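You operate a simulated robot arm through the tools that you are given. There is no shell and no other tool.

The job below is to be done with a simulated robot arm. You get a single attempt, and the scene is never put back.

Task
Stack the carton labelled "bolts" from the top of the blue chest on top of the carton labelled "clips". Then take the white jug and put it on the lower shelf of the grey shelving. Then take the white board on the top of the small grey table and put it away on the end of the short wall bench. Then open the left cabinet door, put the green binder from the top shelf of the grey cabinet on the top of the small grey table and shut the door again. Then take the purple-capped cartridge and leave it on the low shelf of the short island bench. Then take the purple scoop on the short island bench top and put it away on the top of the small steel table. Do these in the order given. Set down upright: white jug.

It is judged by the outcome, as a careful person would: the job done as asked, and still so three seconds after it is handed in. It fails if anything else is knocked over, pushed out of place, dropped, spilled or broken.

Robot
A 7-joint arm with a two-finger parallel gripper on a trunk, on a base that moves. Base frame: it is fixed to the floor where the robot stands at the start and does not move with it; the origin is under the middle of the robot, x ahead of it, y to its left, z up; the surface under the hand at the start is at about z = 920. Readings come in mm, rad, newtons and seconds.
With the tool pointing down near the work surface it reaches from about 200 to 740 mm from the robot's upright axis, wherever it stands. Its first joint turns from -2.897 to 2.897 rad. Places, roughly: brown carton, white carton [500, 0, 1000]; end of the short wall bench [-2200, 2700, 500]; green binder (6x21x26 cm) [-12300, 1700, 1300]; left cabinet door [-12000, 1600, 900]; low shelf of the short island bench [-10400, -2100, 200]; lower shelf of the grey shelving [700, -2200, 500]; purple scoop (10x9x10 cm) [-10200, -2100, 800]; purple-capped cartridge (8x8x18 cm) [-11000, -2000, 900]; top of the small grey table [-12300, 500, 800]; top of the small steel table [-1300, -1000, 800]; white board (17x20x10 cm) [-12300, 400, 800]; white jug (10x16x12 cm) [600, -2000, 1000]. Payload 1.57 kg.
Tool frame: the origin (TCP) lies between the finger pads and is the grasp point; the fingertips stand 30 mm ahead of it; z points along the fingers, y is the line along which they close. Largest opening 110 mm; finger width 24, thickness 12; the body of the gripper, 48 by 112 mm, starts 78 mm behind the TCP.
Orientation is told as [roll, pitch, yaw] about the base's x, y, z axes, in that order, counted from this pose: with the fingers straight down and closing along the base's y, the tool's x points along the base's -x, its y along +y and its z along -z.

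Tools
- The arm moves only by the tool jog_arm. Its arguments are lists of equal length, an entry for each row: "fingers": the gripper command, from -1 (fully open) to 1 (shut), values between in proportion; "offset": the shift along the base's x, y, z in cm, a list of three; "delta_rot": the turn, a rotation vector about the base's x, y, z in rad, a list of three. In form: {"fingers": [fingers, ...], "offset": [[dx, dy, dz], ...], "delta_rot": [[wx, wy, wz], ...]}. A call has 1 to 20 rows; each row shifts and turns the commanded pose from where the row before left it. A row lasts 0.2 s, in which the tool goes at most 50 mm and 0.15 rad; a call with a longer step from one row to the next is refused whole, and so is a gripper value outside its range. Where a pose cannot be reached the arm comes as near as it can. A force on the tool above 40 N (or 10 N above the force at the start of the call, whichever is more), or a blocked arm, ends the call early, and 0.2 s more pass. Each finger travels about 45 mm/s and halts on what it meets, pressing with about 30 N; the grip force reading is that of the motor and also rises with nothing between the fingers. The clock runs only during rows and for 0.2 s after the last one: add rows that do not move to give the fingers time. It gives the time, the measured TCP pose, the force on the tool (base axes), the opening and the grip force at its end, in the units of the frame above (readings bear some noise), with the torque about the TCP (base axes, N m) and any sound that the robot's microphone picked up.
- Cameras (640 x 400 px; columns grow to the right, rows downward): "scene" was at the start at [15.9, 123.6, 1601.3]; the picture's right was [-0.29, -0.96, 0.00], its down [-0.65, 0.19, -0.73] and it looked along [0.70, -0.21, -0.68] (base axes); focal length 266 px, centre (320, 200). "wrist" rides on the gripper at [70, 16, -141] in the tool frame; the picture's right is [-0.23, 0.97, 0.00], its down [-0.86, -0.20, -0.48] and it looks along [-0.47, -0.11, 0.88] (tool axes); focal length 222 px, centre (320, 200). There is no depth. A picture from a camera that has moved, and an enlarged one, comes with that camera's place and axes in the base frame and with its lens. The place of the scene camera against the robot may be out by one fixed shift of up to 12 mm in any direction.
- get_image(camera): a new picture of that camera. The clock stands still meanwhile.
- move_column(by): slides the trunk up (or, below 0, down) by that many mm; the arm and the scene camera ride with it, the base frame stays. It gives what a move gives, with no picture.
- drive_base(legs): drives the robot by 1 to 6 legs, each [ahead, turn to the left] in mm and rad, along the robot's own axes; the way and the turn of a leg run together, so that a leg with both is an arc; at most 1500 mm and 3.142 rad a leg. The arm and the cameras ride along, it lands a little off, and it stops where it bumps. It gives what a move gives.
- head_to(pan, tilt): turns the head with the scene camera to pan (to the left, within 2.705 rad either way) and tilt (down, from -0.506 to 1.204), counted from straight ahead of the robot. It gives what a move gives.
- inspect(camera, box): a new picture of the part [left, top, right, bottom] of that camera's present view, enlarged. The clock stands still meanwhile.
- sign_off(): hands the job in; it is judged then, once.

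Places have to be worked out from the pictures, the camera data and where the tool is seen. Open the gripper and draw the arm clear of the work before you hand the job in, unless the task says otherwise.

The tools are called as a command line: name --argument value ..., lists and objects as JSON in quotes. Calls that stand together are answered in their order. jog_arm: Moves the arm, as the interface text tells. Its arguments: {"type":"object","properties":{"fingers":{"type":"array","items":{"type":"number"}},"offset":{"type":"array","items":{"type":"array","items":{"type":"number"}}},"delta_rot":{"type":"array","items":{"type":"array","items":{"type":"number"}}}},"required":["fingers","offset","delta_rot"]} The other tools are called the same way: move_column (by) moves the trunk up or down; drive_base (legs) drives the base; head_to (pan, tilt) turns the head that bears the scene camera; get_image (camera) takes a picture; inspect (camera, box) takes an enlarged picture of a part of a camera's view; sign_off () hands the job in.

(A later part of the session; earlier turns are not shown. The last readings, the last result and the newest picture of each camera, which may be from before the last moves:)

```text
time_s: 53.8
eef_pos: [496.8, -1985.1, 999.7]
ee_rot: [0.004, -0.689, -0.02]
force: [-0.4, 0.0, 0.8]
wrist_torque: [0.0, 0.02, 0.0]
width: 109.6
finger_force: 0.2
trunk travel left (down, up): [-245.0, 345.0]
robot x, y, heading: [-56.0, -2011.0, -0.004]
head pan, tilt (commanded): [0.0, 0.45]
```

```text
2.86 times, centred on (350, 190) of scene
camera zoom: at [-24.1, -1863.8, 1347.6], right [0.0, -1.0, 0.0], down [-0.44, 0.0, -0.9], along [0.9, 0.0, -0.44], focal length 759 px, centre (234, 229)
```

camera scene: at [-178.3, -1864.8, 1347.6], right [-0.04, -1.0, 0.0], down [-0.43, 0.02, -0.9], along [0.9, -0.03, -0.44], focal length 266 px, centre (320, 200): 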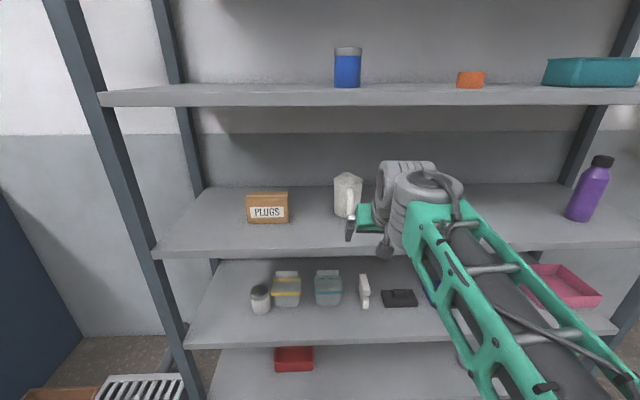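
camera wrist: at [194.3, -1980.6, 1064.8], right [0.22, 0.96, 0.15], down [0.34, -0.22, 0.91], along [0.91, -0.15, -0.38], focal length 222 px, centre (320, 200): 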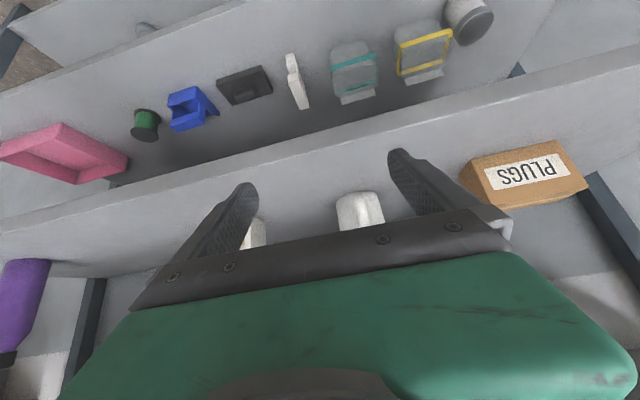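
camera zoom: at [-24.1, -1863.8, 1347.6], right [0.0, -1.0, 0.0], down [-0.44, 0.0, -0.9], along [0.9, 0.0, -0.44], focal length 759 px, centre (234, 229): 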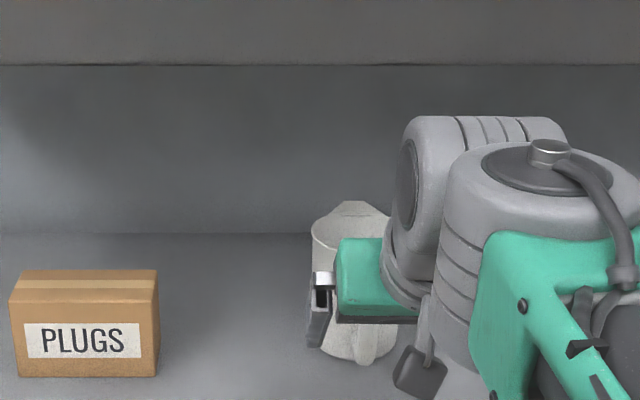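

Refined: jug axis ≈ (627, -1980), rim ≈1028. I'll square the yaw, shift +5 mm in y, and slide in halfway with fingers straddling the handle, then check.

jog_arm --fingers '[-1, -1, -1, -1, -1, -1]' --offset '[[0, 0.5, 0], [1.5, 0, 0], [1.5, 0, 0], [1.5, 0, 0], [1.5, 0, 0], [0, 0, 0]]' --delta_rot '[[0, 0, 0.02], [0, 0, 0], [0, 0, 0], [0, 0, 0], [0, 0, 0], [0, 0, 0]]'

get_image --camera "wrist"

inspect --camera "scene" --box '[260, 120, 440, 260]'

```text
time_s: 55.2
eef_pos: [558.1, -1979.4, 998.3]
ee_rot: [0.003, -0.689, 0.001]
force: [-0.1, -1.3, 0.6]
wrist_torque: [0.01, 0.01, -0.02]
width: 109.9
finger_force: 0.0
trunk travel left (down, up): [-245.0, 345.0]
robot x, y, heading: [-53.6, -2010.8, -0.003]
head pan, tilt (commanded): [0.0, 0.45]
```

```text
taken
camera wrist: at [413.0, -1964.4, 1064.1], right [0.17, 0.97, 0.15], down [0.36, -0.2, 0.91], along [0.92, -0.1, -0.38], focal length 222 px, centre (320, 200)
```

wrist: 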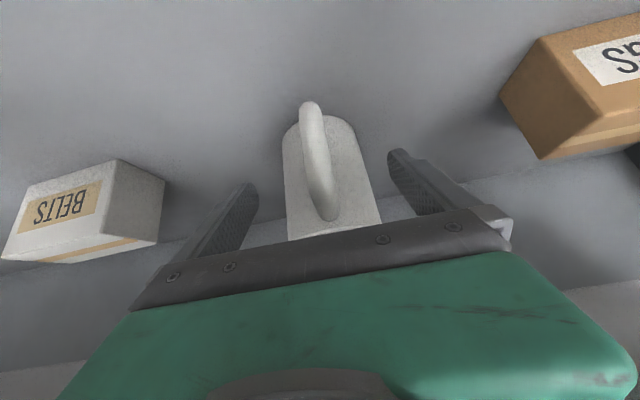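

```text
2.86 times, centred on (350, 190) of scene
camera zoom: at [-23.8, -1863.8, 1347.6], right [0.0, -1.0, 0.0], down [-0.44, 0.0, -0.9], along [0.9, 0.0, -0.44], focal length 759 px, centre (234, 229)
```

zoom: 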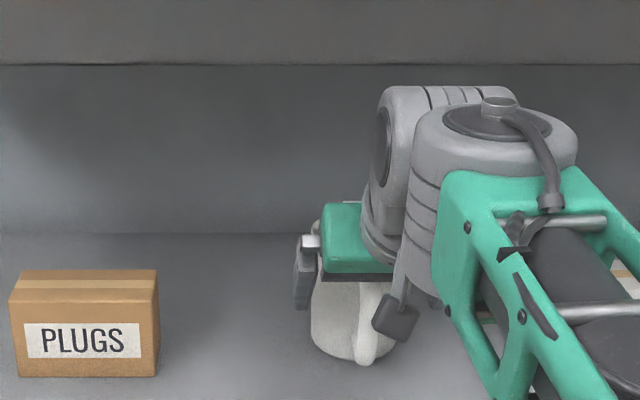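

Laterally centred (jug y≈-1979.5, TCP y -1979.4). I'll slide in the last 75 mm while easing down ~12 mm, without closing yet.

jog_arm --fingers '[-1, -1, -1, -1, -1, -1, -1, -1]' --offset '[[1.2, 0, 0], [1.2, 0, 0], [1.2, 0, -0.2], [1.2, 0, -0.2], [1.2, 0, -0.3], [1.0, 0, -0.3], [0.4, 0, -0.2], [0, 0, 0]]' --delta_rot '[[0, 0, 0], [0, 0, 0], [0, 0, 0], [0, 0, 0], [0, 0, 0], [0, 0, 0], [0, 0, 0], [0, 0, 0]]'

get_image --camera "wrist"

inspect --camera "scene" --box '[260, 120, 440, 260]'

```text
time_s: 57.0
eef_pos: [630.4, -1980.8, 988.8]
ee_rot: [0.003, -0.689, 0.002]
force: [-0.3, -0.4, 0.0]
wrist_torque: [-0.01, -0.01, -0.01]
width: 109.8
finger_force: 0.0
trunk travel left (down, up): [-245.0, 345.0]
robot x, y, heading: [-51.4, -2009.0, -0.003]
head pan, tilt (commanded): [0.0, 0.45]
```

```text
taken
camera wrist: at [486.2, -1965.1, 1053.3], right [0.17, 0.97, 0.15], down [0.36, -0.2, 0.91], along [0.92, -0.1, -0.38], focal length 222 px, centre (320, 200)
```

wrist: 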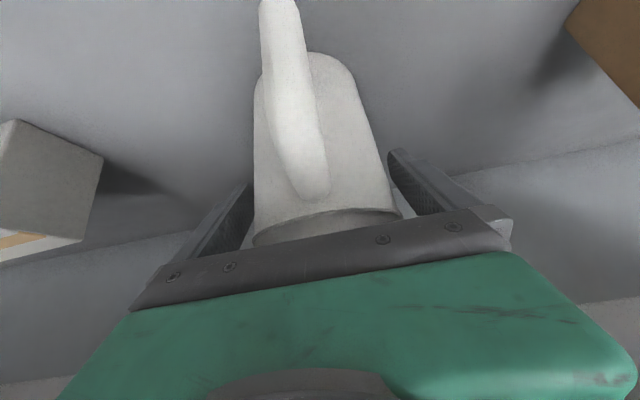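

```text
2.86 times, centred on (350, 190) of scene
camera zoom: at [-23.9, -1863.8, 1347.6], right [0.0, -1.0, 0.0], down [-0.44, 0.0, -0.9], along [0.9, 0.0, -0.44], focal length 759 px, centre (234, 229)
```

zoom: 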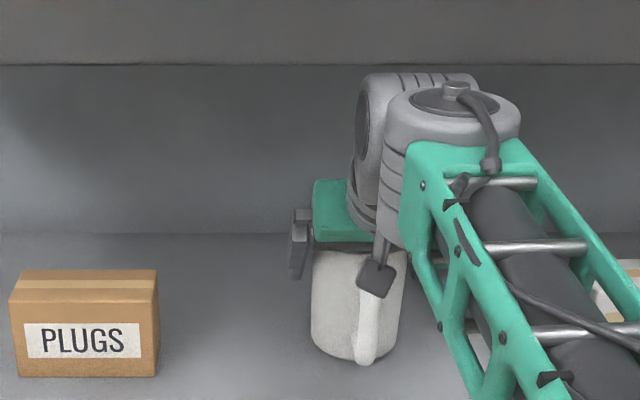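

The fingers straddle the jug body with the rim about 30 mm above the TCP and the palm above the handle. Closing gradually now.

jog_arm --fingers '[-0.85, -0.7, -0.6, -0.4, 0, 0.5, 1, 1]' --offset '[[0, 0, 0], [0, 0, 0], [0, 0, 0], [0, 0, 0], [0, 0, 0], [0, 0, 0], [0, 0, 0], [0, 0, 0]]' --delta_rot '[[0, 0, 0], [0, 0, 0], [0, 0, 0], [0, 0, 0], [0, 0, 0], [0, 0, 0], [0, 0, 0], [0, 0, 0]]'

get_image --camera "wrist"

```text
time_s: 58.8
eef_pos: [629.4, -1980.3, 988.4]
ee_rot: [0.004, -0.688, 0.002]
force: [0.3, 1.9, 1.6]
wrist_torque: [0.15, -0.02, 0.0]
width: 94.8
finger_force: 30.3
trunk travel left (down, up): [-245.0, 345.0]
robot x, y, heading: [-52.8, -2009.0, -0.004]
head pan, tilt (commanded): [0.0, 0.45]
```

```text
taken
camera wrist: at [486.1, -1964.8, 1053.4], right [0.17, 0.97, 0.15], down [0.36, -0.2, 0.91], along [0.92, -0.1, -0.38], focal length 222 px, centre (320, 200)
```

wrist: 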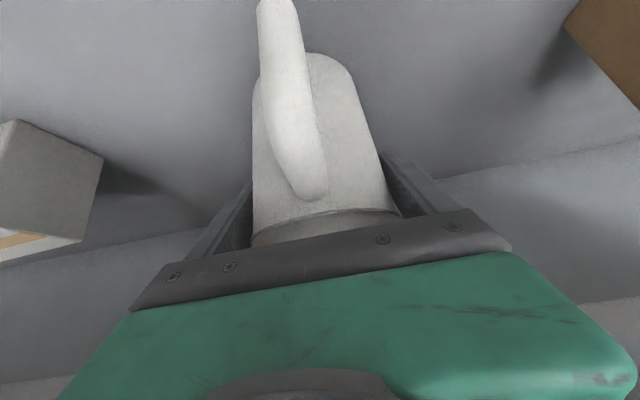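

Gripped at 94.8 mm. I'll lift slowly by 30 mm and check that it holds level.

jog_arm --fingers '[1, 1, 1, 1, 1, 1, 1, 1]' --offset '[[0, 0, 0.2], [0, 0, 0.4], [0, 0, 0.6], [0, 0, 0.7], [0, 0, 0.6], [0, 0, 0.4], [0, 0, 0.1], [0, 0, 0]]' --delta_rot '[[0, 0, 0], [0, 0, 0], [0, 0, 0], [0, 0, 0], [0, 0, 0], [0, 0, 0], [0, 0, 0], [0, 0, 0]]'

get_image --camera "wrist"

get_image --camera "scene"

```text
time_s: 60.6
eef_pos: [630.2, -1980.4, 1016.4]
ee_rot: [0.003, -0.689, 0.003]
force: [0.4, -0.1, -4.7]
wrist_torque: [0.0, -0.03, -0.01]
width: 94.5
finger_force: 29.4
trunk travel left (down, up): [-245.0, 345.0]
robot x, y, heading: [-52.3, -2011.9, -0.006]
head pan, tilt (commanded): [0.0, 0.45]
```

```text
taken
camera wrist: at [485.7, -1964.5, 1082.1], right [0.17, 0.97, 0.15], down [0.36, -0.2, 0.91], along [0.92, -0.1, -0.38], focal length 222 px, centre (320, 200)
```

wrist: 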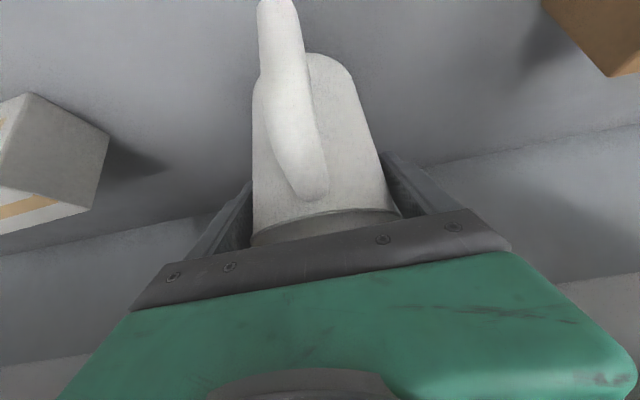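

```text
taken
camera scene: at [-23.5, -1863.8, 1347.6], right [0.0, -1.0, 0.0], down [-0.44, 0.0, -0.9], along [0.9, 0.0, -0.44], focal length 266 px, centre (320, 200)
```

scene: 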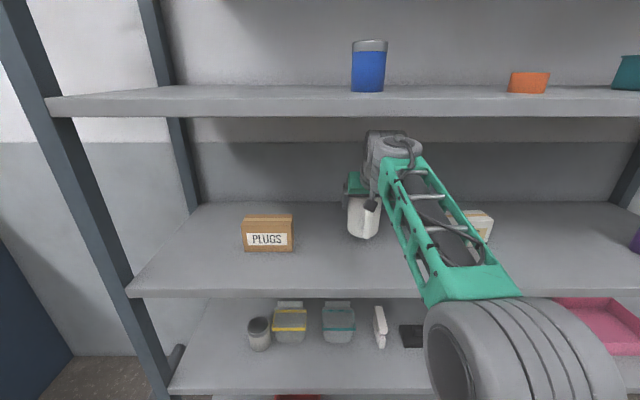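

The jug is held firmly (about 0.48 kg) and level. I'll back the base straight out of the shelf.

drive_base --legs '[[-330, 0]]'

head_to --pan 0.0 --tilt 0.75

get_image --camera "scene"

get_image --camera "wrist"

```text
time_s: 62.8
eef_pos: [303.6, -1978.9, 1017.7]
ee_rot: [0.004, -0.688, -0.001]
force: [-0.2, -0.7, -4.8]
wrist_torque: [-0.04, -0.05, -0.04]
width: 94.8
finger_force: 30.0
trunk travel left (down, up): [-245.0, 345.0]
robot x, y, heading: [-382.3, -2008.0, -0.0]
head pan, tilt (commanded): [0.0, 0.45]
```

```text
time_s: 63.6
eef_pos: [302.9, -1979.3, 1016.5]
ee_rot: [0.003, -0.69, 0.001]
force: [-0.4, -0.6, -5.3]
wrist_torque: [-0.02, -0.01, 0.01]
width: 94.5
finger_force: 29.9
trunk travel left (down, up): [-245.0, 345.0]
robot x, y, heading: [-380.3, -2010.0, -0.006]
head pan, tilt (commanded): [0.0, 0.75]
```

```text
taken
camera scene: at [-358.7, -1862.8, 1321.2], right [0.0, -1.0, 0.0], down [-0.68, 0.0, -0.73], along [0.73, 0.0, -0.68], focal length 266 px, centre (320, 200)
```

scene: 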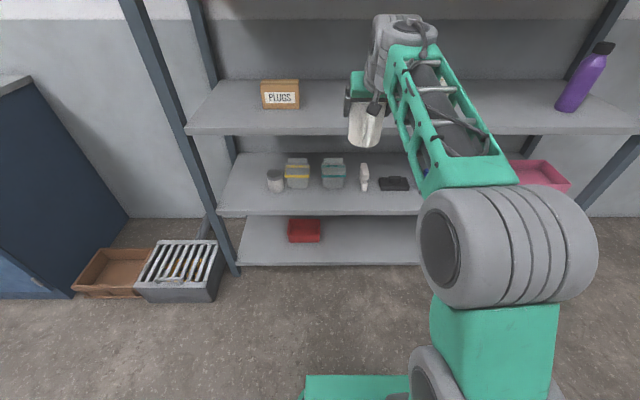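

```text
taken
camera wrist: at [159.4, -1963.9, 1082.0], right [0.17, 0.97, 0.15], down [0.36, -0.2, 0.91], along [0.92, -0.1, -0.38], focal length 222 px, centre (320, 200)
```

wrist: 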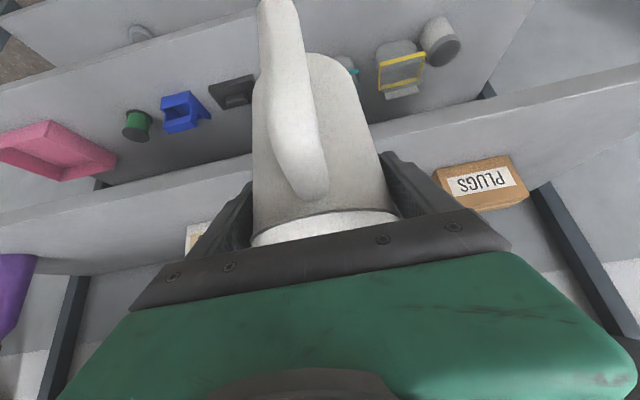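

Out of the shelf with the jug level. The lower shelf (z≈512) has a free strip about 130 mm deep in front of its row of items; I'll aim for the spot in front of the gap between the teal tub and the white brush (y≈-2012). Lowering the trunk now.

move_column --by -245

get_image --camera "scene"

get_image --camera "wrist"

```text
time_s: 66.1
eef_pos: [303.6, -1979.0, 772.0]
ee_rot: [0.002, -0.69, 0.0]
force: [0.3, 0.4, -4.6]
wrist_torque: [-0.03, 0.01, 0.0]
width: 94.4
finger_force: 30.6
trunk travel left (down, up): [0.0, 590.0]
robot x, y, heading: [-376.9, -2009.2, -0.004]
head pan, tilt (commanded): [0.0, 0.75]
```

```text
taken
camera scene: at [-358.8, -1862.9, 1076.2], right [0.0, -1.0, 0.0], down [-0.68, 0.0, -0.73], along [0.73, 0.0, -0.68], focal length 266 px, centre (320, 200)
```

scene: 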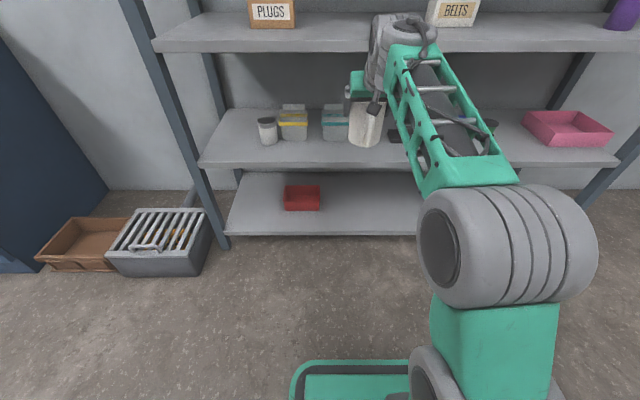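

```text
taken
camera wrist: at [159.4, -1963.9, 837.1], right [0.17, 0.97, 0.15], down [0.36, -0.2, 0.91], along [0.92, -0.1, -0.38], focal length 222 px, centre (320, 200)
```

wrist: 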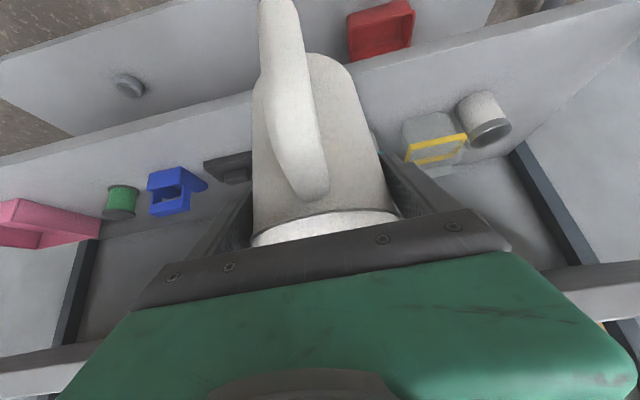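

Now I'll lower the arm smoothly by 130 mm, outside the shelf, to bring the jug just above lower-shelf height.

jog_arm --fingers '[1, 1, 1, 1, 1, 1, 1, 1, 1, 1, 1, 1]' --offset '[[0, -0.1, -0.4], [0, -0.2, -0.8], [0, -0.3, -1.3], [0, -0.4, -1.6], [0, -0.4, -1.7], [0, -0.4, -1.7], [0, -0.4, -1.7], [0, -0.4, -1.5], [0, -0.3, -1.2], [0, -0.2, -0.7], [0, -0.1, -0.4], [0, 0, 0]]' --delta_rot '[[0, 0, 0], [0, 0, 0], [0, 0, 0], [0, 0, 0], [0, 0, 0], [0, 0, 0], [0, 0, 0], [0, 0, 0], [0, 0, 0], [0, 0, 0], [0, 0, 0], [0, 0, 0]]'

get_image --camera "scene"

get_image --camera "wrist"

```text
time_s: 68.7
eef_pos: [303.7, -2011.2, 641.3]
ee_rot: [0.005, -0.689, 0.001]
force: [0.3, -0.4, -4.3]
wrist_torque: [-0.02, -0.05, 0.02]
width: 94.4
finger_force: 30.4
trunk travel left (down, up): [0.0, 590.0]
robot x, y, heading: [-378.3, -2011.2, -0.002]
head pan, tilt (commanded): [0.0, 0.75]
```

```text
taken
camera scene: at [-358.8, -1862.9, 1076.1], right [0.0, -1.0, 0.0], down [-0.68, 0.0, -0.73], along [0.73, 0.0, -0.68], focal length 266 px, centre (320, 200)
```

scene: 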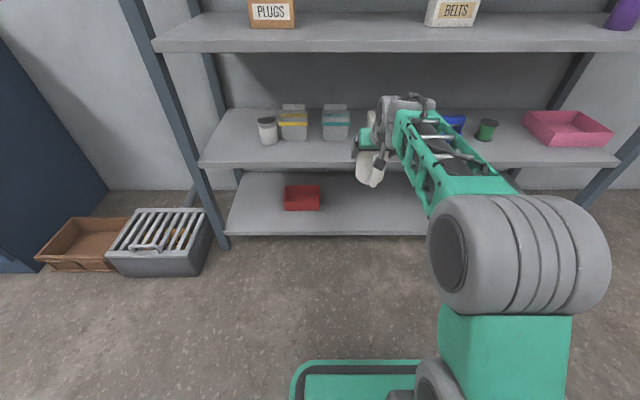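

```text
taken
camera wrist: at [159.6, -1995.6, 706.2], right [0.17, 0.97, 0.15], down [0.36, -0.2, 0.91], along [0.92, -0.1, -0.38], focal length 222 px, centre (320, 200)
```

wrist: 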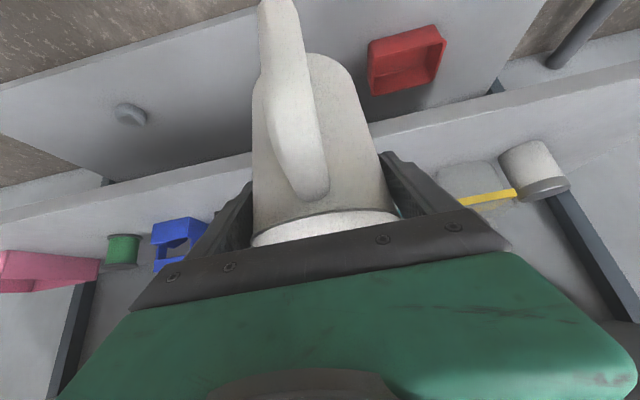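

Zooming in on the lower shelf to confirm the item fronts and the shelf edge near the drop spot.

inspect --camera "scene" --box '[240, 80, 480, 230]'

```text
2.67 times, centred on (360, 155) of scene
camera zoom: at [-358.8, -1862.9, 1076.1], right [0.0, -1.0, 0.0], down [-0.68, 0.0, -0.73], along [0.73, 0.0, -0.68], focal length 709 px, centre (213, 320)
```

zoom: 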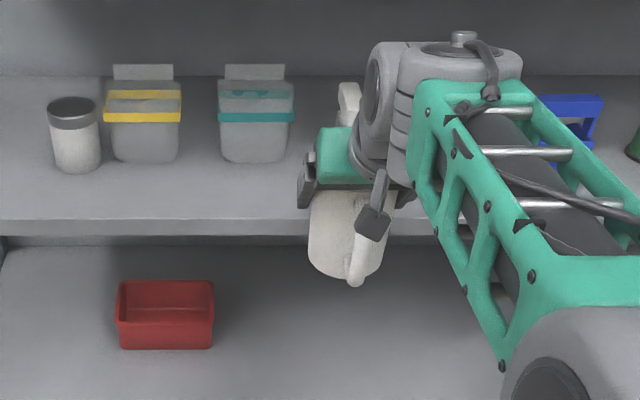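

Shelf 2's top is at about z≈519, free strip from x≈430 to ≈576. I'll lower 14 mm more (base of jug ≈22 mm above the shelf) and drive straight in 195 mm.

jog_arm --fingers '[1, 1, 1, 1]' --offset '[[0, 0, -0.4], [0, 0, -0.6], [0, 0, -0.3], [0, 0, 0]]' --delta_rot '[[0, 0, 0], [0, 0, 0], [0, 0, 0], [0, 0, 0]]'

drive_base --legs '[[120, 0]]'

get_image --camera "scene"

get_image --camera "wrist"

```text
time_s: 69.7
eef_pos: [304.3, -2009.3, 630.1]
ee_rot: [0.003, -0.688, 0.001]
force: [0.1, 0.4, -4.4]
wrist_torque: [0.0, -0.03, -0.01]
width: 94.6
finger_force: 30.4
trunk travel left (down, up): [0.0, 590.0]
robot x, y, heading: [-379.0, -2010.8, -0.004]
head pan, tilt (commanded): [0.0, 0.75]
```

```text
time_s: 70.9
eef_pos: [423.1, -2013.5, 628.4]
ee_rot: [0.002, -0.689, -0.002]
force: [0.3, 0.7, -4.4]
wrist_torque: [0.0, -0.01, -0.01]
width: 94.5
finger_force: 30.1
trunk travel left (down, up): [0.0, 590.0]
robot x, y, heading: [-260.6, -2011.1, -0.006]
head pan, tilt (commanded): [0.0, 0.75]
```

```text
taken
camera scene: at [-239.7, -1863.5, 1076.1], right [-0.01, -1.0, 0.0], down [-0.68, 0.0, -0.73], along [0.73, 0.0, -0.68], focal length 266 px, centre (320, 200)
```

scene: 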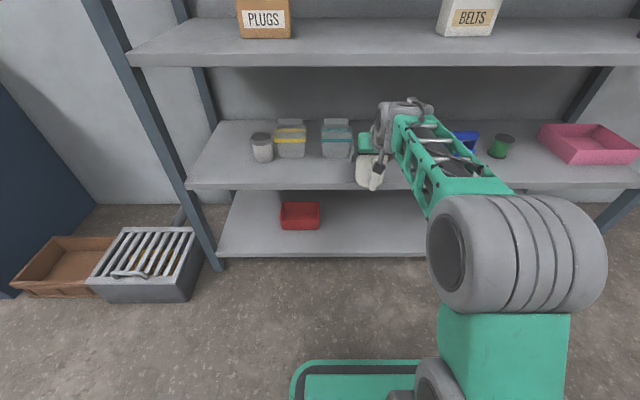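

```text
taken
camera wrist: at [278.4, -1997.1, 694.2], right [0.17, 0.97, 0.15], down [0.36, -0.2, 0.91], along [0.92, -0.11, -0.38], focal length 222 px, centre (320, 200)
```

wrist: 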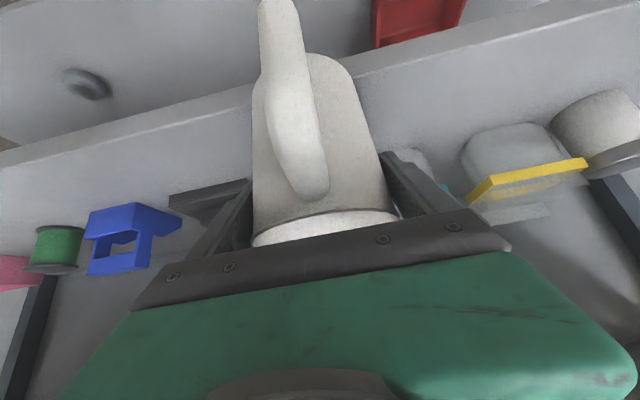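

Halfway in; zooming in to check the shelf edge and clearance to the items ahead.

inspect --camera "wrist" --box '[320, 0, 560, 150]'

inspect --camera "scene" --box '[260, 90, 460, 215]'

```text
2.67 times, centred on (440, 75) of wrist
camera zoom: at [278.4, -1997.1, 694.2], right [0.17, 0.97, 0.15], down [0.36, -0.2, 0.91], along [0.92, -0.11, -0.38], focal length 592 px, centre (0, 533)
```

zoom: 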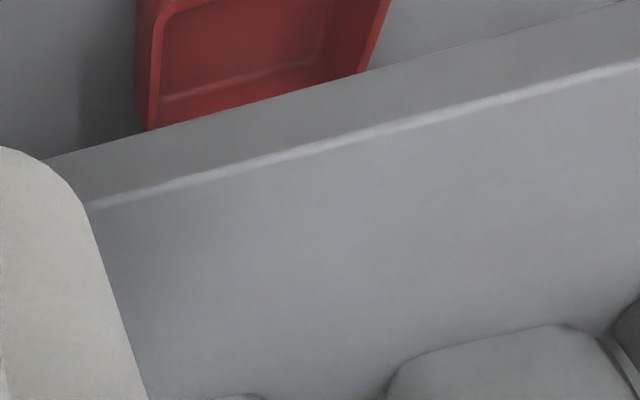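

```text
3.20 times, centred on (360, 152) of scene
camera zoom: at [-239.7, -1863.5, 1076.1], right [-0.01, -1.0, 0.0], down [-0.68, 0.0, -0.73], along [0.73, 0.0, -0.68], focal length 850 px, centre (192, 352)
```

zoom: 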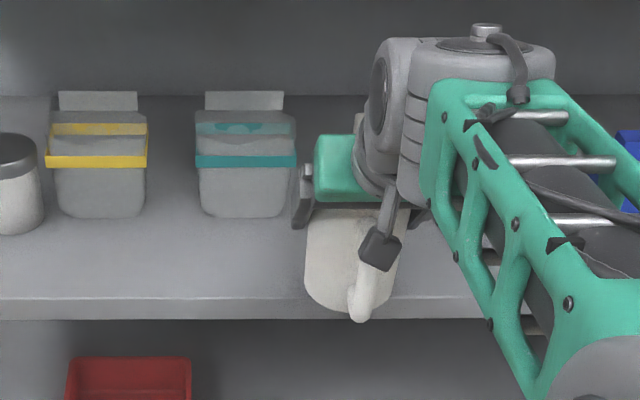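

Edge at x≈435, z≈515; tub fronts at x≈580. I'll drive in another 78 mm so the jug axis sits near x≈507.

drive_base --legs '[[78, 0]]'

get_image --camera "wrist"

inspect --camera "scene" --box '[260, 90, 460, 215]'

```text
time_s: 72.0
eef_pos: [500.1, -2014.1, 629.7]
ee_rot: [0.004, -0.69, -0.003]
force: [0.6, 0.2, -3.9]
wrist_torque: [0.0, -0.02, 0.04]
width: 94.4
finger_force: 30.3
trunk travel left (down, up): [0.0, 590.0]
robot x, y, heading: [-180.9, -2009.6, -0.006]
head pan, tilt (commanded): [0.0, 0.75]
```

```text
taken
camera wrist: at [356.4, -1998.4, 694.0], right [0.18, 0.97, 0.15], down [0.36, -0.2, 0.91], along [0.92, -0.11, -0.38], focal length 222 px, centre (320, 200)
```

wrist: 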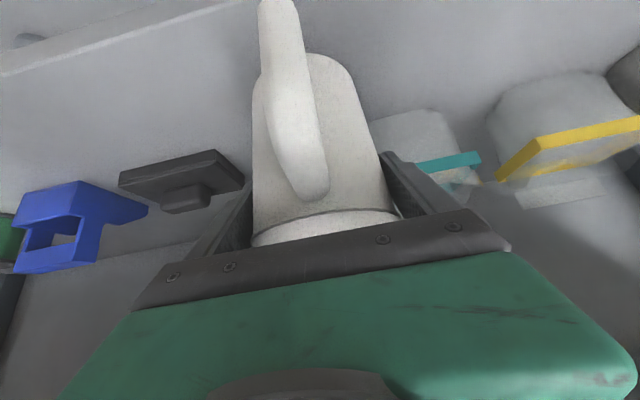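

```text
3.20 times, centred on (360, 152) of scene
camera zoom: at [-161.4, -1864.0, 1076.1], right [-0.01, -1.0, 0.0], down [-0.68, 0.0, -0.73], along [0.73, -0.01, -0.68], focal length 850 px, centre (192, 352)
```

zoom: 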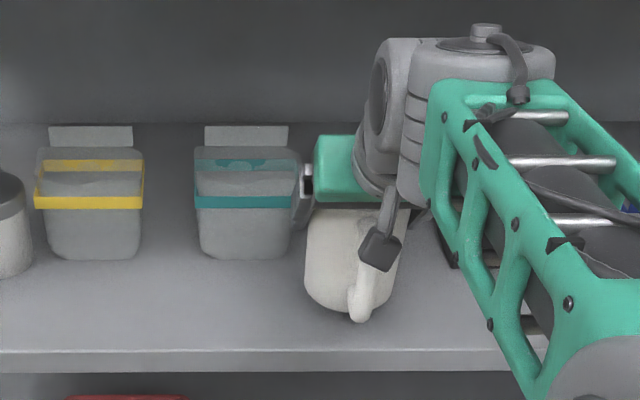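

Position looks good, clear of the tub and brush. Lowering slowly towards the shelf.

jog_arm --fingers '[1, 1, 1, 1, 1, 1, 1, 1]' --offset '[[0, 0, -0.3], [0, 0, -0.5], [0, 0, -0.5], [0, 0, -0.5], [0, 0, -0.3], [0, 0, -0.2], [0, 0, -0.2], [0, 0, 0]]' --delta_rot '[[0, 0, 0], [0, 0, 0], [0, 0, 0], [0, 0, 0], [0, 0, 0], [0, 0, 0], [0, 0, 0], [0, 0, 0]]'

inspect --camera "scene" --box '[260, 90, 460, 215]'

```text
time_s: 73.8
eef_pos: [501.7, -2014.1, 608.1]
ee_rot: [0.002, -0.697, -0.004]
force: [-4.0, -1.5, 17.6]
wrist_torque: [0.24, 0.23, 0.13]
width: 94.3
finger_force: 30.1
trunk travel left (down, up): [0.0, 590.0]
robot x, y, heading: [-184.4, -2016.7, -0.006]
head pan, tilt (commanded): [0.0, 0.75]
```

```text
3.20 times, centred on (360, 152) of scene
camera zoom: at [-163.0, -1864.2, 1076.4], right [-0.01, -1.0, 0.0], down [-0.68, 0.01, -0.73], along [0.73, -0.01, -0.68], focal length 850 px, centre (192, 352)
```

zoom: 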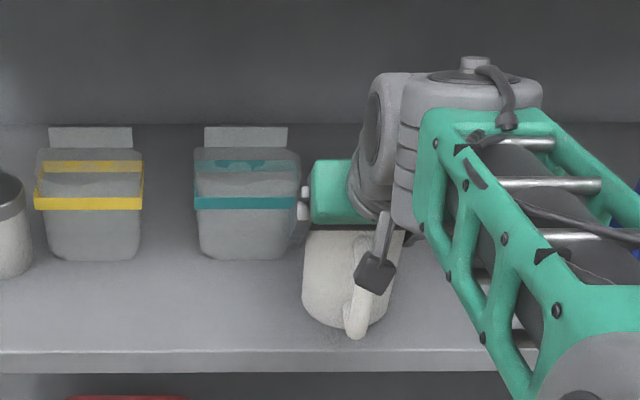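

Contact with the shelf (≈+22 N). I'll ease up 3 mm to relieve the pressing before releasing.

jog_arm --fingers '[1, 1, 1]' --offset '[[0, 0, 0.2], [0, 0, 0.05], [0, 0, 0]]' --delta_rot '[[0, 0, 0], [0, 0, 0], [0, 0, 0]]'

get_image --camera "wrist"

```text
time_s: 74.6
eef_pos: [500.7, -2014.4, 608.5]
ee_rot: [0.005, -0.692, -0.004]
force: [3.4, -3.5, 19.6]
wrist_torque: [0.16, 0.05, 0.15]
width: 94.7
finger_force: 30.1
trunk travel left (down, up): [0.0, 590.0]
robot x, y, heading: [-179.0, -2011.0, -0.004]
head pan, tilt (commanded): [0.0, 0.75]
```

```text
taken
camera wrist: at [356.7, -1998.4, 672.2], right [0.18, 0.97, 0.15], down [0.35, -0.2, 0.91], along [0.92, -0.11, -0.38], focal length 222 px, centre (320, 200)
```

wrist: 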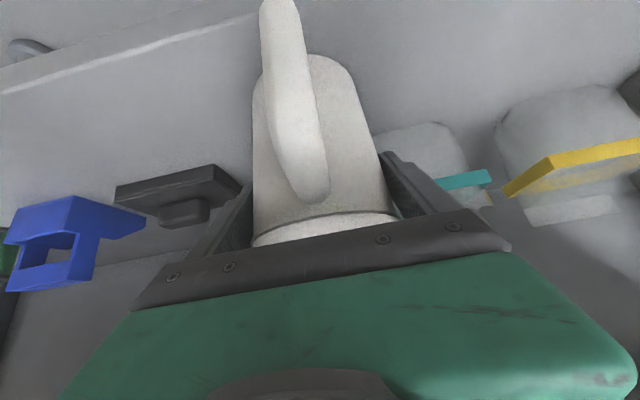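

Still pressing about 20 N; easing up another 2 mm.

jog_arm --fingers '[1, 1, 1]' --offset '[[0, 0, 0.15], [0, 0, 0], [0, 0, 0]]' --delta_rot '[[0, 0, 0], [0, 0, 0], [0, 0, 0]]'

```text
time_s: 75.4
eef_pos: [500.0, -2014.3, 608.1]
ee_rot: [0.004, -0.687, -0.002]
force: [2.1, -4.7, 11.5]
wrist_torque: [0.12, -0.25, -0.09]
width: 94.3
finger_force: 29.8
trunk travel left (down, up): [0.0, 590.0]
robot x, y, heading: [-180.6, -2010.5, -0.011]
head pan, tilt (commanded): [0.0, 0.75]
```

jog_arm --fingers '[1, 1, 1]' --offset '[[0, 0, 0.12], [0, 0, 0], [0, 0, 0]]' --delta_rot '[[0, 0, 0], [0, 0, 0], [0, 0, 0]]'

```text
time_s: 76.2
eef_pos: [499.7, -2014.9, 607.6]
ee_rot: [0.003, -0.686, -0.001]
force: [-0.7, -1.4, 0.8]
wrist_torque: [0.02, -0.06, 0.0]
width: 94.1
finger_force: 30.0
trunk travel left (down, up): [0.0, 590.0]
robot x, y, heading: [-179.2, -2011.1, -0.01]
head pan, tilt (commanded): [0.0, 0.75]
```

The jug now rests lightly on the shelf (≈+5 N net). Opening the fingers gently, holding position.

jog_arm --fingers '[-0.6, -0.75, -0.85, -1, -1, -1]' --offset '[[0, 0, 0], [0, 0, 0], [0, 0, 0], [0, 0, 0], [0, 0, 0], [0, 0, 0]]' --delta_rot '[[0, 0, 0], [0, 0, 0], [0, 0, 0], [0, 0, 0], [0, 0, 0], [0, 0, 0]]'

get_image --camera "wrist"

inspect --camera "scene" --box '[260, 90, 460, 215]'

```text
time_s: 77.6
eef_pos: [500.3, -2012.6, 608.9]
ee_rot: [0.004, -0.689, -0.004]
force: [0.6, 0.0, 0.0]
wrist_torque: [0.01, -0.06, 0.0]
width: 110.2
finger_force: 0.1
trunk travel left (down, up): [0.0, 590.0]
robot x, y, heading: [-180.8, -2010.8, -0.009]
head pan, tilt (commanded): [0.0, 0.75]
```

```text
taken
camera wrist: at [356.6, -1997.8, 673.9], right [0.18, 0.97, 0.15], down [0.36, -0.2, 0.91], along [0.92, -0.11, -0.38], focal length 222 px, centre (320, 200)
```

wrist: 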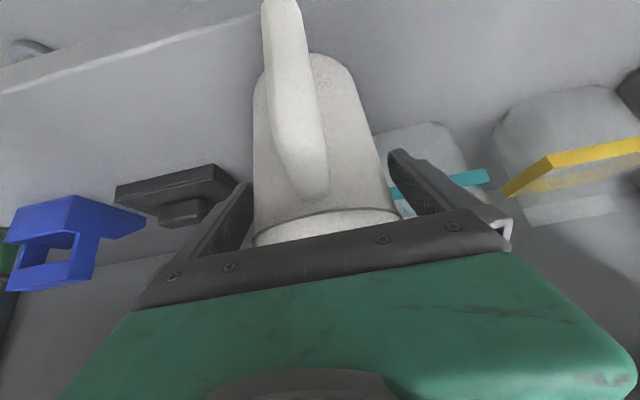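

```text
3.20 times, centred on (360, 152) of scene
camera zoom: at [-161.7, -1864.1, 1076.1], right [-0.01, -1.0, 0.0], down [-0.68, 0.0, -0.73], along [0.73, -0.01, -0.68], focal length 850 px, centre (192, 352)
```

zoom: 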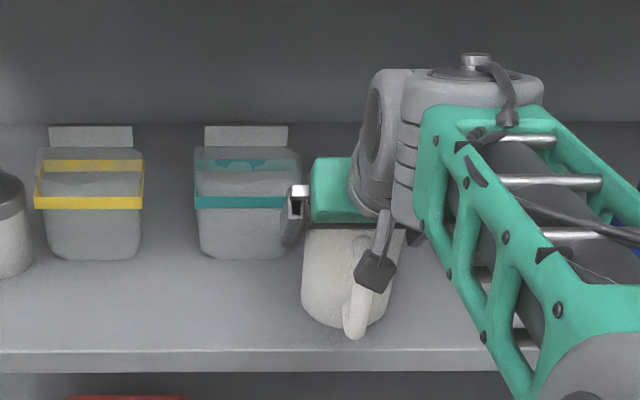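

Released, jug standing upright. I'll retreat straight back along -x with the arm, watching for contact.

jog_arm --fingers '[-1, -1, -1, -1, -1, -1, -1, -1, -1, -1]' --offset '[[-0.5, 0, 0.2], [-1, 0, 0.2], [-1.4, 0, 0], [-1.5, 0, 0], [-1.5, 0, 0], [-1.5, 0, 0], [-1.5, 0, 0], [-1.5, 0, 0], [-1.5, 0, 0], [0, 0, 0]]' --delta_rot '[[0, 0, 0], [0, 0, 0], [0, 0, 0], [0, 0, 0], [0, 0, 0], [0, 0, 0], [0, 0, 0], [0, 0, 0], [0, 0, 0], [0, 0, 0]]'

get_image --camera "wrist"

get_image --camera "scene"

```text
time_s: 79.8
eef_pos: [381.4, -2013.4, 612.3]
ee_rot: [0.004, -0.689, -0.004]
force: [1.2, 0.1, -0.7]
wrist_torque: [0.04, 0.0, -0.01]
width: 109.7
finger_force: 0.0
trunk travel left (down, up): [0.0, 590.0]
robot x, y, heading: [-180.3, -2009.4, -0.004]
head pan, tilt (commanded): [0.0, 0.75]
```

```text
taken
camera wrist: at [237.4, -1997.2, 677.4], right [0.18, 0.97, 0.15], down [0.36, -0.2, 0.91], along [0.92, -0.11, -0.38], focal length 222 px, centre (320, 200)
```

wrist: 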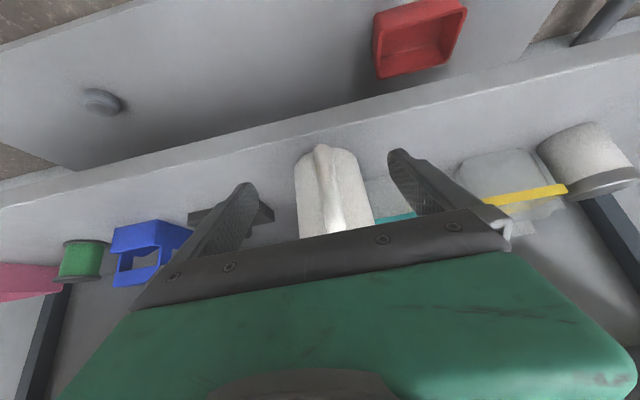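

```text
taken
camera scene: at [-161.7, -1864.1, 1076.1], right [-0.01, -1.0, 0.0], down [-0.68, 0.0, -0.73], along [0.73, -0.01, -0.68], focal length 266 px, centre (320, 200)
```

scene: 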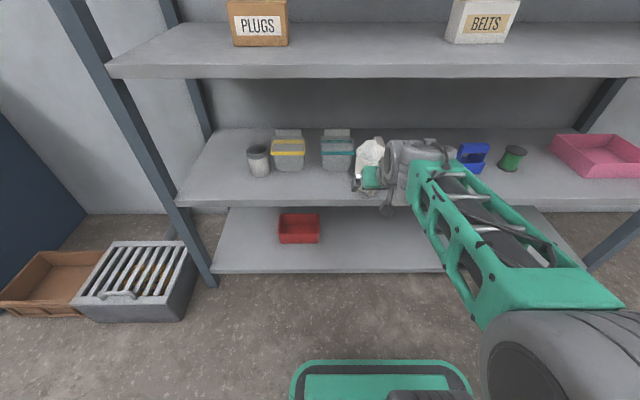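

The jug stands upright and alone. Backing the base away from the shelf and verifying.

drive_base --legs '[[-330, 0]]'

inspect --camera "scene" --box '[240, 60, 480, 210]'

```text
time_s: 82.0
eef_pos: [46.5, -2012.1, 611.9]
ee_rot: [0.004, -0.691, -0.009]
force: [0.3, 1.2, -0.4]
wrist_torque: [0.03, 0.0, 0.0]
width: 110.2
finger_force: 0.1
trunk travel left (down, up): [0.0, 590.0]
robot x, y, heading: [-516.9, -2007.6, -0.012]
head pan, tilt (commanded): [0.0, 0.75]
```

```text
2.67 times, centred on (360, 135) of scene
camera zoom: at [-495.1, -1860.8, 1076.1], right [-0.01, -1.0, 0.0], down [-0.68, 0.01, -0.73], along [0.73, -0.01, -0.68], focal length 709 px, centre (213, 373)
```

zoom: 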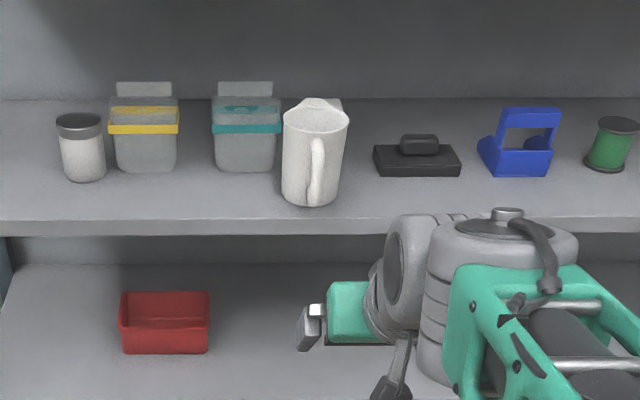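

Jug done: upright on the lower shelf. Now I'll raise the trunk, fold the arm to a compact downward pose, and look around for the long drive to the far end.

move_column --by 525

jog_arm --fingers '[-1, -1, -1, -1, -1, -1, -1, -1, -1]' --offset '[[-2, 0, 1.5], [-2.5, 0, 1.5], [-2.5, 0, 1.5], [-2.5, 0, 1.5], [-2.5, 0, 1.5], [-2.5, 0, 1.5], [-2.5, 0, 1.5], [-2.5, 0, 0], [0, 0, 0]]' --delta_rot '[[0, 0.09, 0], [0, 0.1, 0], [0, 0.1, 0], [0, 0.1, 0], [0, 0.1, 0], [0, 0.1, 0], [0, 0.1, 0], [0, 0, 0], [0, 0, 0]]'

head_to --pan -2.4 --tilt 0.3

get_image --camera "scene"

head_to --pan 2.4 --tilt 0.3

get_image --camera "scene"

```text
refused: 525 is not a number from -400 to 400
```

```text
time_s: 84.0
eef_pos: [-147.1, -2012.1, 715.8]
ee_rot: [-0.001, 0.0, -0.005]
force: [1.0, 0.1, 0.5]
wrist_torque: [0.0, -0.01, -0.01]
width: 110.0
finger_force: 0.0
trunk travel left (down, up): [0.0, 590.0]
robot x, y, heading: [-515.4, -2005.4, -0.01]
head pan, tilt (commanded): [0.0, 0.75]
```

```text
time_s: 86.2
eef_pos: [-147.6, -2011.6, 718.1]
ee_rot: [-0.002, 0.002, -0.008]
force: [-0.2, -0.2, -0.2]
wrist_torque: [-0.06, -0.03, -0.01]
width: 110.0
finger_force: 0.1
trunk travel left (down, up): [0.0, 590.0]
robot x, y, heading: [-517.7, -2007.2, -0.016]
head pan, tilt (commanded): [-2.4, 0.3]
```

```text
taken
camera scene: at [-647.6, -1922.0, 1116.5], right [-0.67, 0.75, 0.0], down [0.22, 0.2, -0.96], along [-0.71, -0.64, -0.3], focal length 266 px, centre (320, 200)
```

scene: 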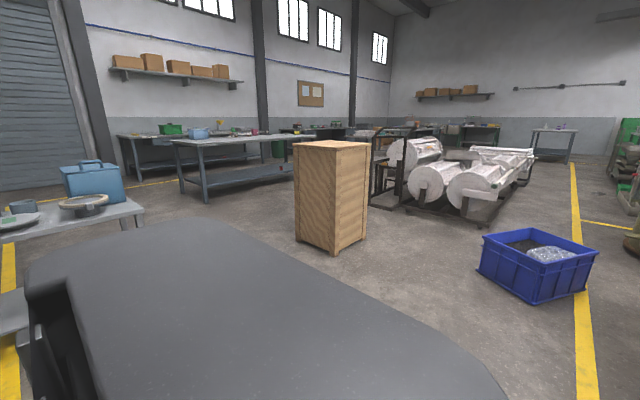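

```text
time_s: 90.0
eef_pos: [-148.0, -2011.8, 718.7]
ee_rot: [-0.001, 0.003, -0.007]
force: [0.0, 1.1, 0.2]
wrist_torque: [0.0, 0.0, 0.0]
width: 109.9
finger_force: 0.1
trunk travel left (down, up): [0.0, 590.0]
robot x, y, heading: [-515.8, -2005.6, -0.015]
head pan, tilt (commanded): [2.4, 0.3]
```

```text
taken
camera scene: at [-646.0, -1795.8, 1116.5], right [0.68, 0.73, 0.0], down [0.22, -0.2, -0.96], along [-0.7, 0.65, -0.3], focal length 266 px, centre (320, 200)
```

scene: 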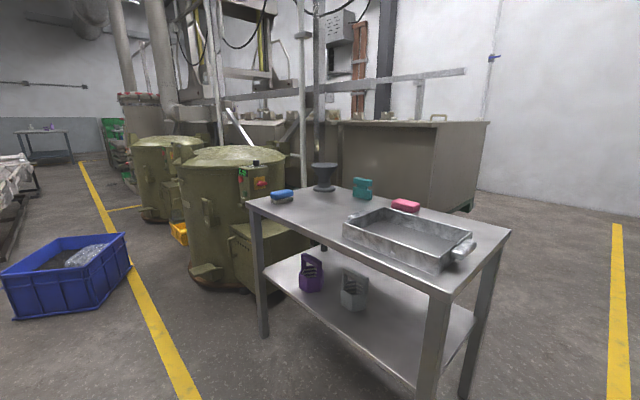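

The arm folded fine. Raising the trunk in two steps and surveying the lane toward -x.

move_column --by 400

move_column --by 125

head_to --pan 2.7 --tilt 0.3

get_image --camera "scene"

head_to --pan -2.7 --tilt 0.3

get_image --camera "scene"

```text
time_s: 93.8
eef_pos: [-146.9, -2012.5, 1118.3]
ee_rot: [-0.003, 0.001, -0.009]
force: [0.0, -0.6, -0.3]
wrist_torque: [0.02, 0.0, 0.0]
width: 110.2
finger_force: 0.2
trunk travel left (down, up): [-400.0, 190.0]
robot x, y, heading: [-515.6, -2005.1, -0.019]
head pan, tilt (commanded): [2.4, 0.3]
```

```text
time_s: 95.3
eef_pos: [-147.1, -2011.2, 1242.3]
ee_rot: [-0.002, 0.002, -0.007]
force: [-0.3, -0.9, -0.1]
wrist_torque: [0.03, 0.02, 0.03]
width: 109.9
finger_force: 0.1
trunk travel left (down, up): [-525.0, 65.0]
robot x, y, heading: [-518.3, -2009.1, -0.017]
head pan, tilt (commanded): [2.4, 0.3]
```

```text
time_s: 96.2
eef_pos: [-147.6, -2012.3, 1242.2]
ee_rot: [0.0, 0.001, -0.008]
force: [0.3, -0.3, 0.7]
wrist_torque: [-0.01, -0.02, -0.02]
width: 110.0
finger_force: 0.1
trunk travel left (down, up): [-525.0, 65.0]
robot x, y, heading: [-514.7, -2006.7, -0.012]
head pan, tilt (commanded): [2.7, 0.3]
```

```text
taken
camera scene: at [-661.9, -1818.7, 1641.5], right [0.44, 0.9, 0.0], down [0.27, -0.13, -0.96], along [-0.86, 0.42, -0.3], focal length 266 px, centre (320, 200)
```

scene: 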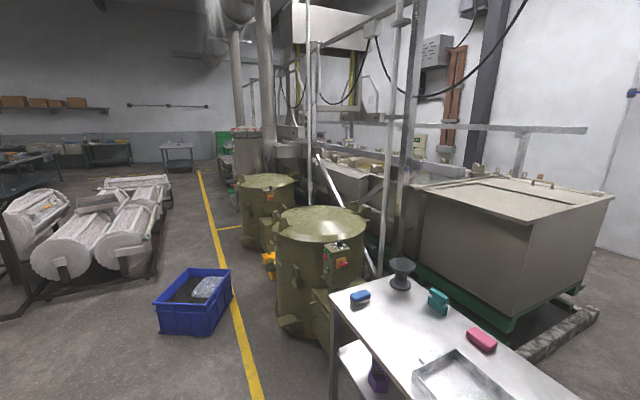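

```text
time_s: 100.3
eef_pos: [-148.8, -2011.4, 1242.7]
ee_rot: [-0.002, 0.002, -0.007]
force: [0.6, -0.5, 0.3]
wrist_torque: [-0.01, 0.0, -0.01]
width: 109.9
finger_force: 0.0
trunk travel left (down, up): [-525.0, 65.0]
robot x, y, heading: [-515.1, -2008.2, -0.017]
head pan, tilt (commanded): [-2.7, 0.3]
```

```text
taken
camera scene: at [-662.9, -1898.6, 1641.5], right [-0.42, 0.91, 0.0], down [0.27, 0.12, -0.96], along [-0.87, -0.4, -0.3], focal length 266 px, centre (320, 200)
```

scene: 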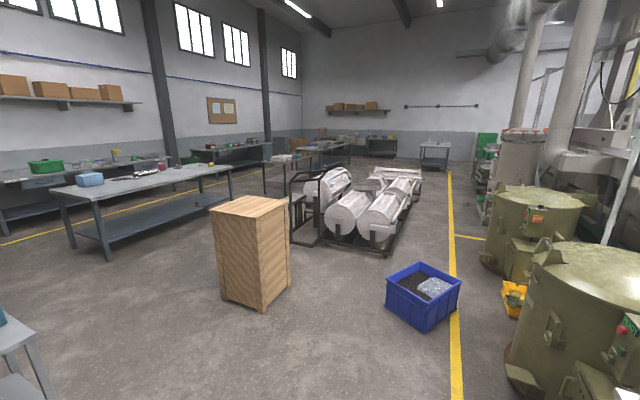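

The blue crate (about (-2900,-1880)) partly blocks the lane next to the white rollers (corner near (-3540,-2360)); the base is roughly 0.5 m across. I'll drive to about (-1850,-2580) and look at that gap more closely.

drive_base --legs '[[0, -2.72], [1450, 0]]'

head_to --pan -0.3 --tilt 0.5

get_image --camera "scene"

```text
time_s: 113.9
eef_pos: [-2177.8, -2716.1, 1243.5]
ee_rot: [-0.003, 0.003, -2.727]
force: [0.6, 1.1, 0.4]
wrist_torque: [-0.02, 0.02, -0.03]
width: 110.0
finger_force: 0.1
trunk travel left (down, up): [-525.0, 65.0]
robot x, y, heading: [-1841.0, -2572.3, -2.732]
head pan, tilt (commanded): [-2.7, 0.3]
```

```text
time_s: 116.1
eef_pos: [-2178.7, -2717.3, 1242.7]
ee_rot: [-0.002, 0.001, -2.725]
force: [-0.1, 0.0, 0.6]
wrist_torque: [-0.04, -0.01, 0.01]
width: 110.1
finger_force: 0.1
trunk travel left (down, up): [-525.0, 65.0]
robot x, y, heading: [-1839.6, -2566.2, -2.729]
head pan, tilt (commanded): [-0.3, 0.499]
```

```text
taken
camera scene: at [-1816.8, -2704.1, 1623.1], right [-0.11, 0.99, 0.0], down [0.48, 0.05, -0.88], along [-0.87, -0.1, -0.48], focal length 266 px, centre (320, 200)
```

scene: 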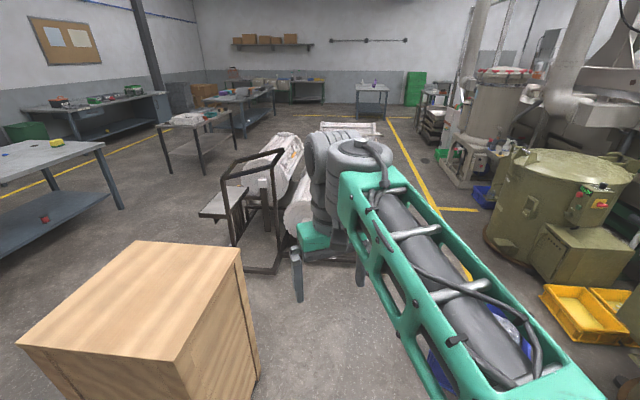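

The arm hides the crate; panning the head right of it to see the gap.

head_to --pan -0.75 --tilt 0.6

get_image --camera "scene"

get_image --camera "wrist"

head_to --pan 0.5 --tilt 0.35

get_image --camera "scene"

```text
time_s: 117.0
eef_pos: [-2177.0, -2717.7, 1242.3]
ee_rot: [-0.002, 0.0, -2.725]
force: [-1.1, 0.0, -0.7]
wrist_torque: [-0.01, -0.03, -0.01]
width: 109.9
finger_force: 0.2
trunk travel left (down, up): [-525.0, 65.0]
robot x, y, heading: [-1834.6, -2570.1, -2.732]
head pan, tilt (commanded): [-0.75, 0.6]
```

```text
taken
camera scene: at [-1809.7, -2664.8, 1614.0], right [0.33, 0.94, 0.0], down [0.53, -0.19, -0.83], along [-0.78, 0.28, -0.56], focal length 266 px, centre (320, 200)
```

scene: 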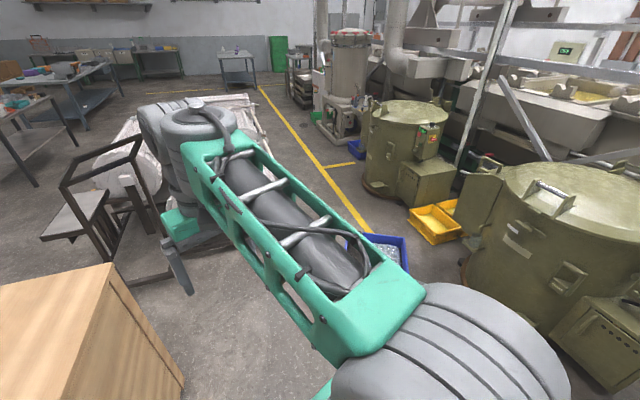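

```text
taken
camera wrist: at [-2107.6, -2703.6, 1384.4], right [0.19, -0.98, 0.0], down [-0.86, -0.16, 0.48], along [-0.47, -0.09, -0.88], focal length 222 px, centre (320, 200)
```

wrist: 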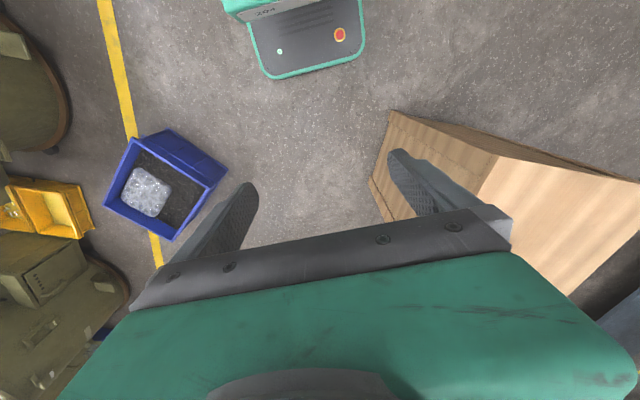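

```text
time_s: 118.5
eef_pos: [-2176.8, -2715.9, 1242.4]
ee_rot: [-0.001, 0.002, -2.726]
force: [0.1, -0.3, 0.1]
wrist_torque: [-0.02, 0.01, 0.0]
width: 110.0
finger_force: 0.1
trunk travel left (down, up): [-525.0, 65.0]
robot x, y, heading: [-1838.4, -2570.0, -2.737]
head pan, tilt (commanded): [0.499, 0.351]
```

```text
taken
camera scene: at [-1783.6, -2767.7, 1636.8], right [-0.79, 0.62, 0.0], down [0.21, 0.27, -0.94], along [-0.58, -0.74, -0.34], focal length 266 px, centre (320, 200)
```

scene: 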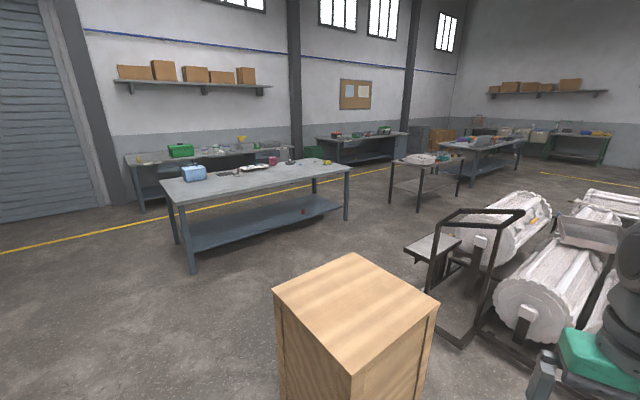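

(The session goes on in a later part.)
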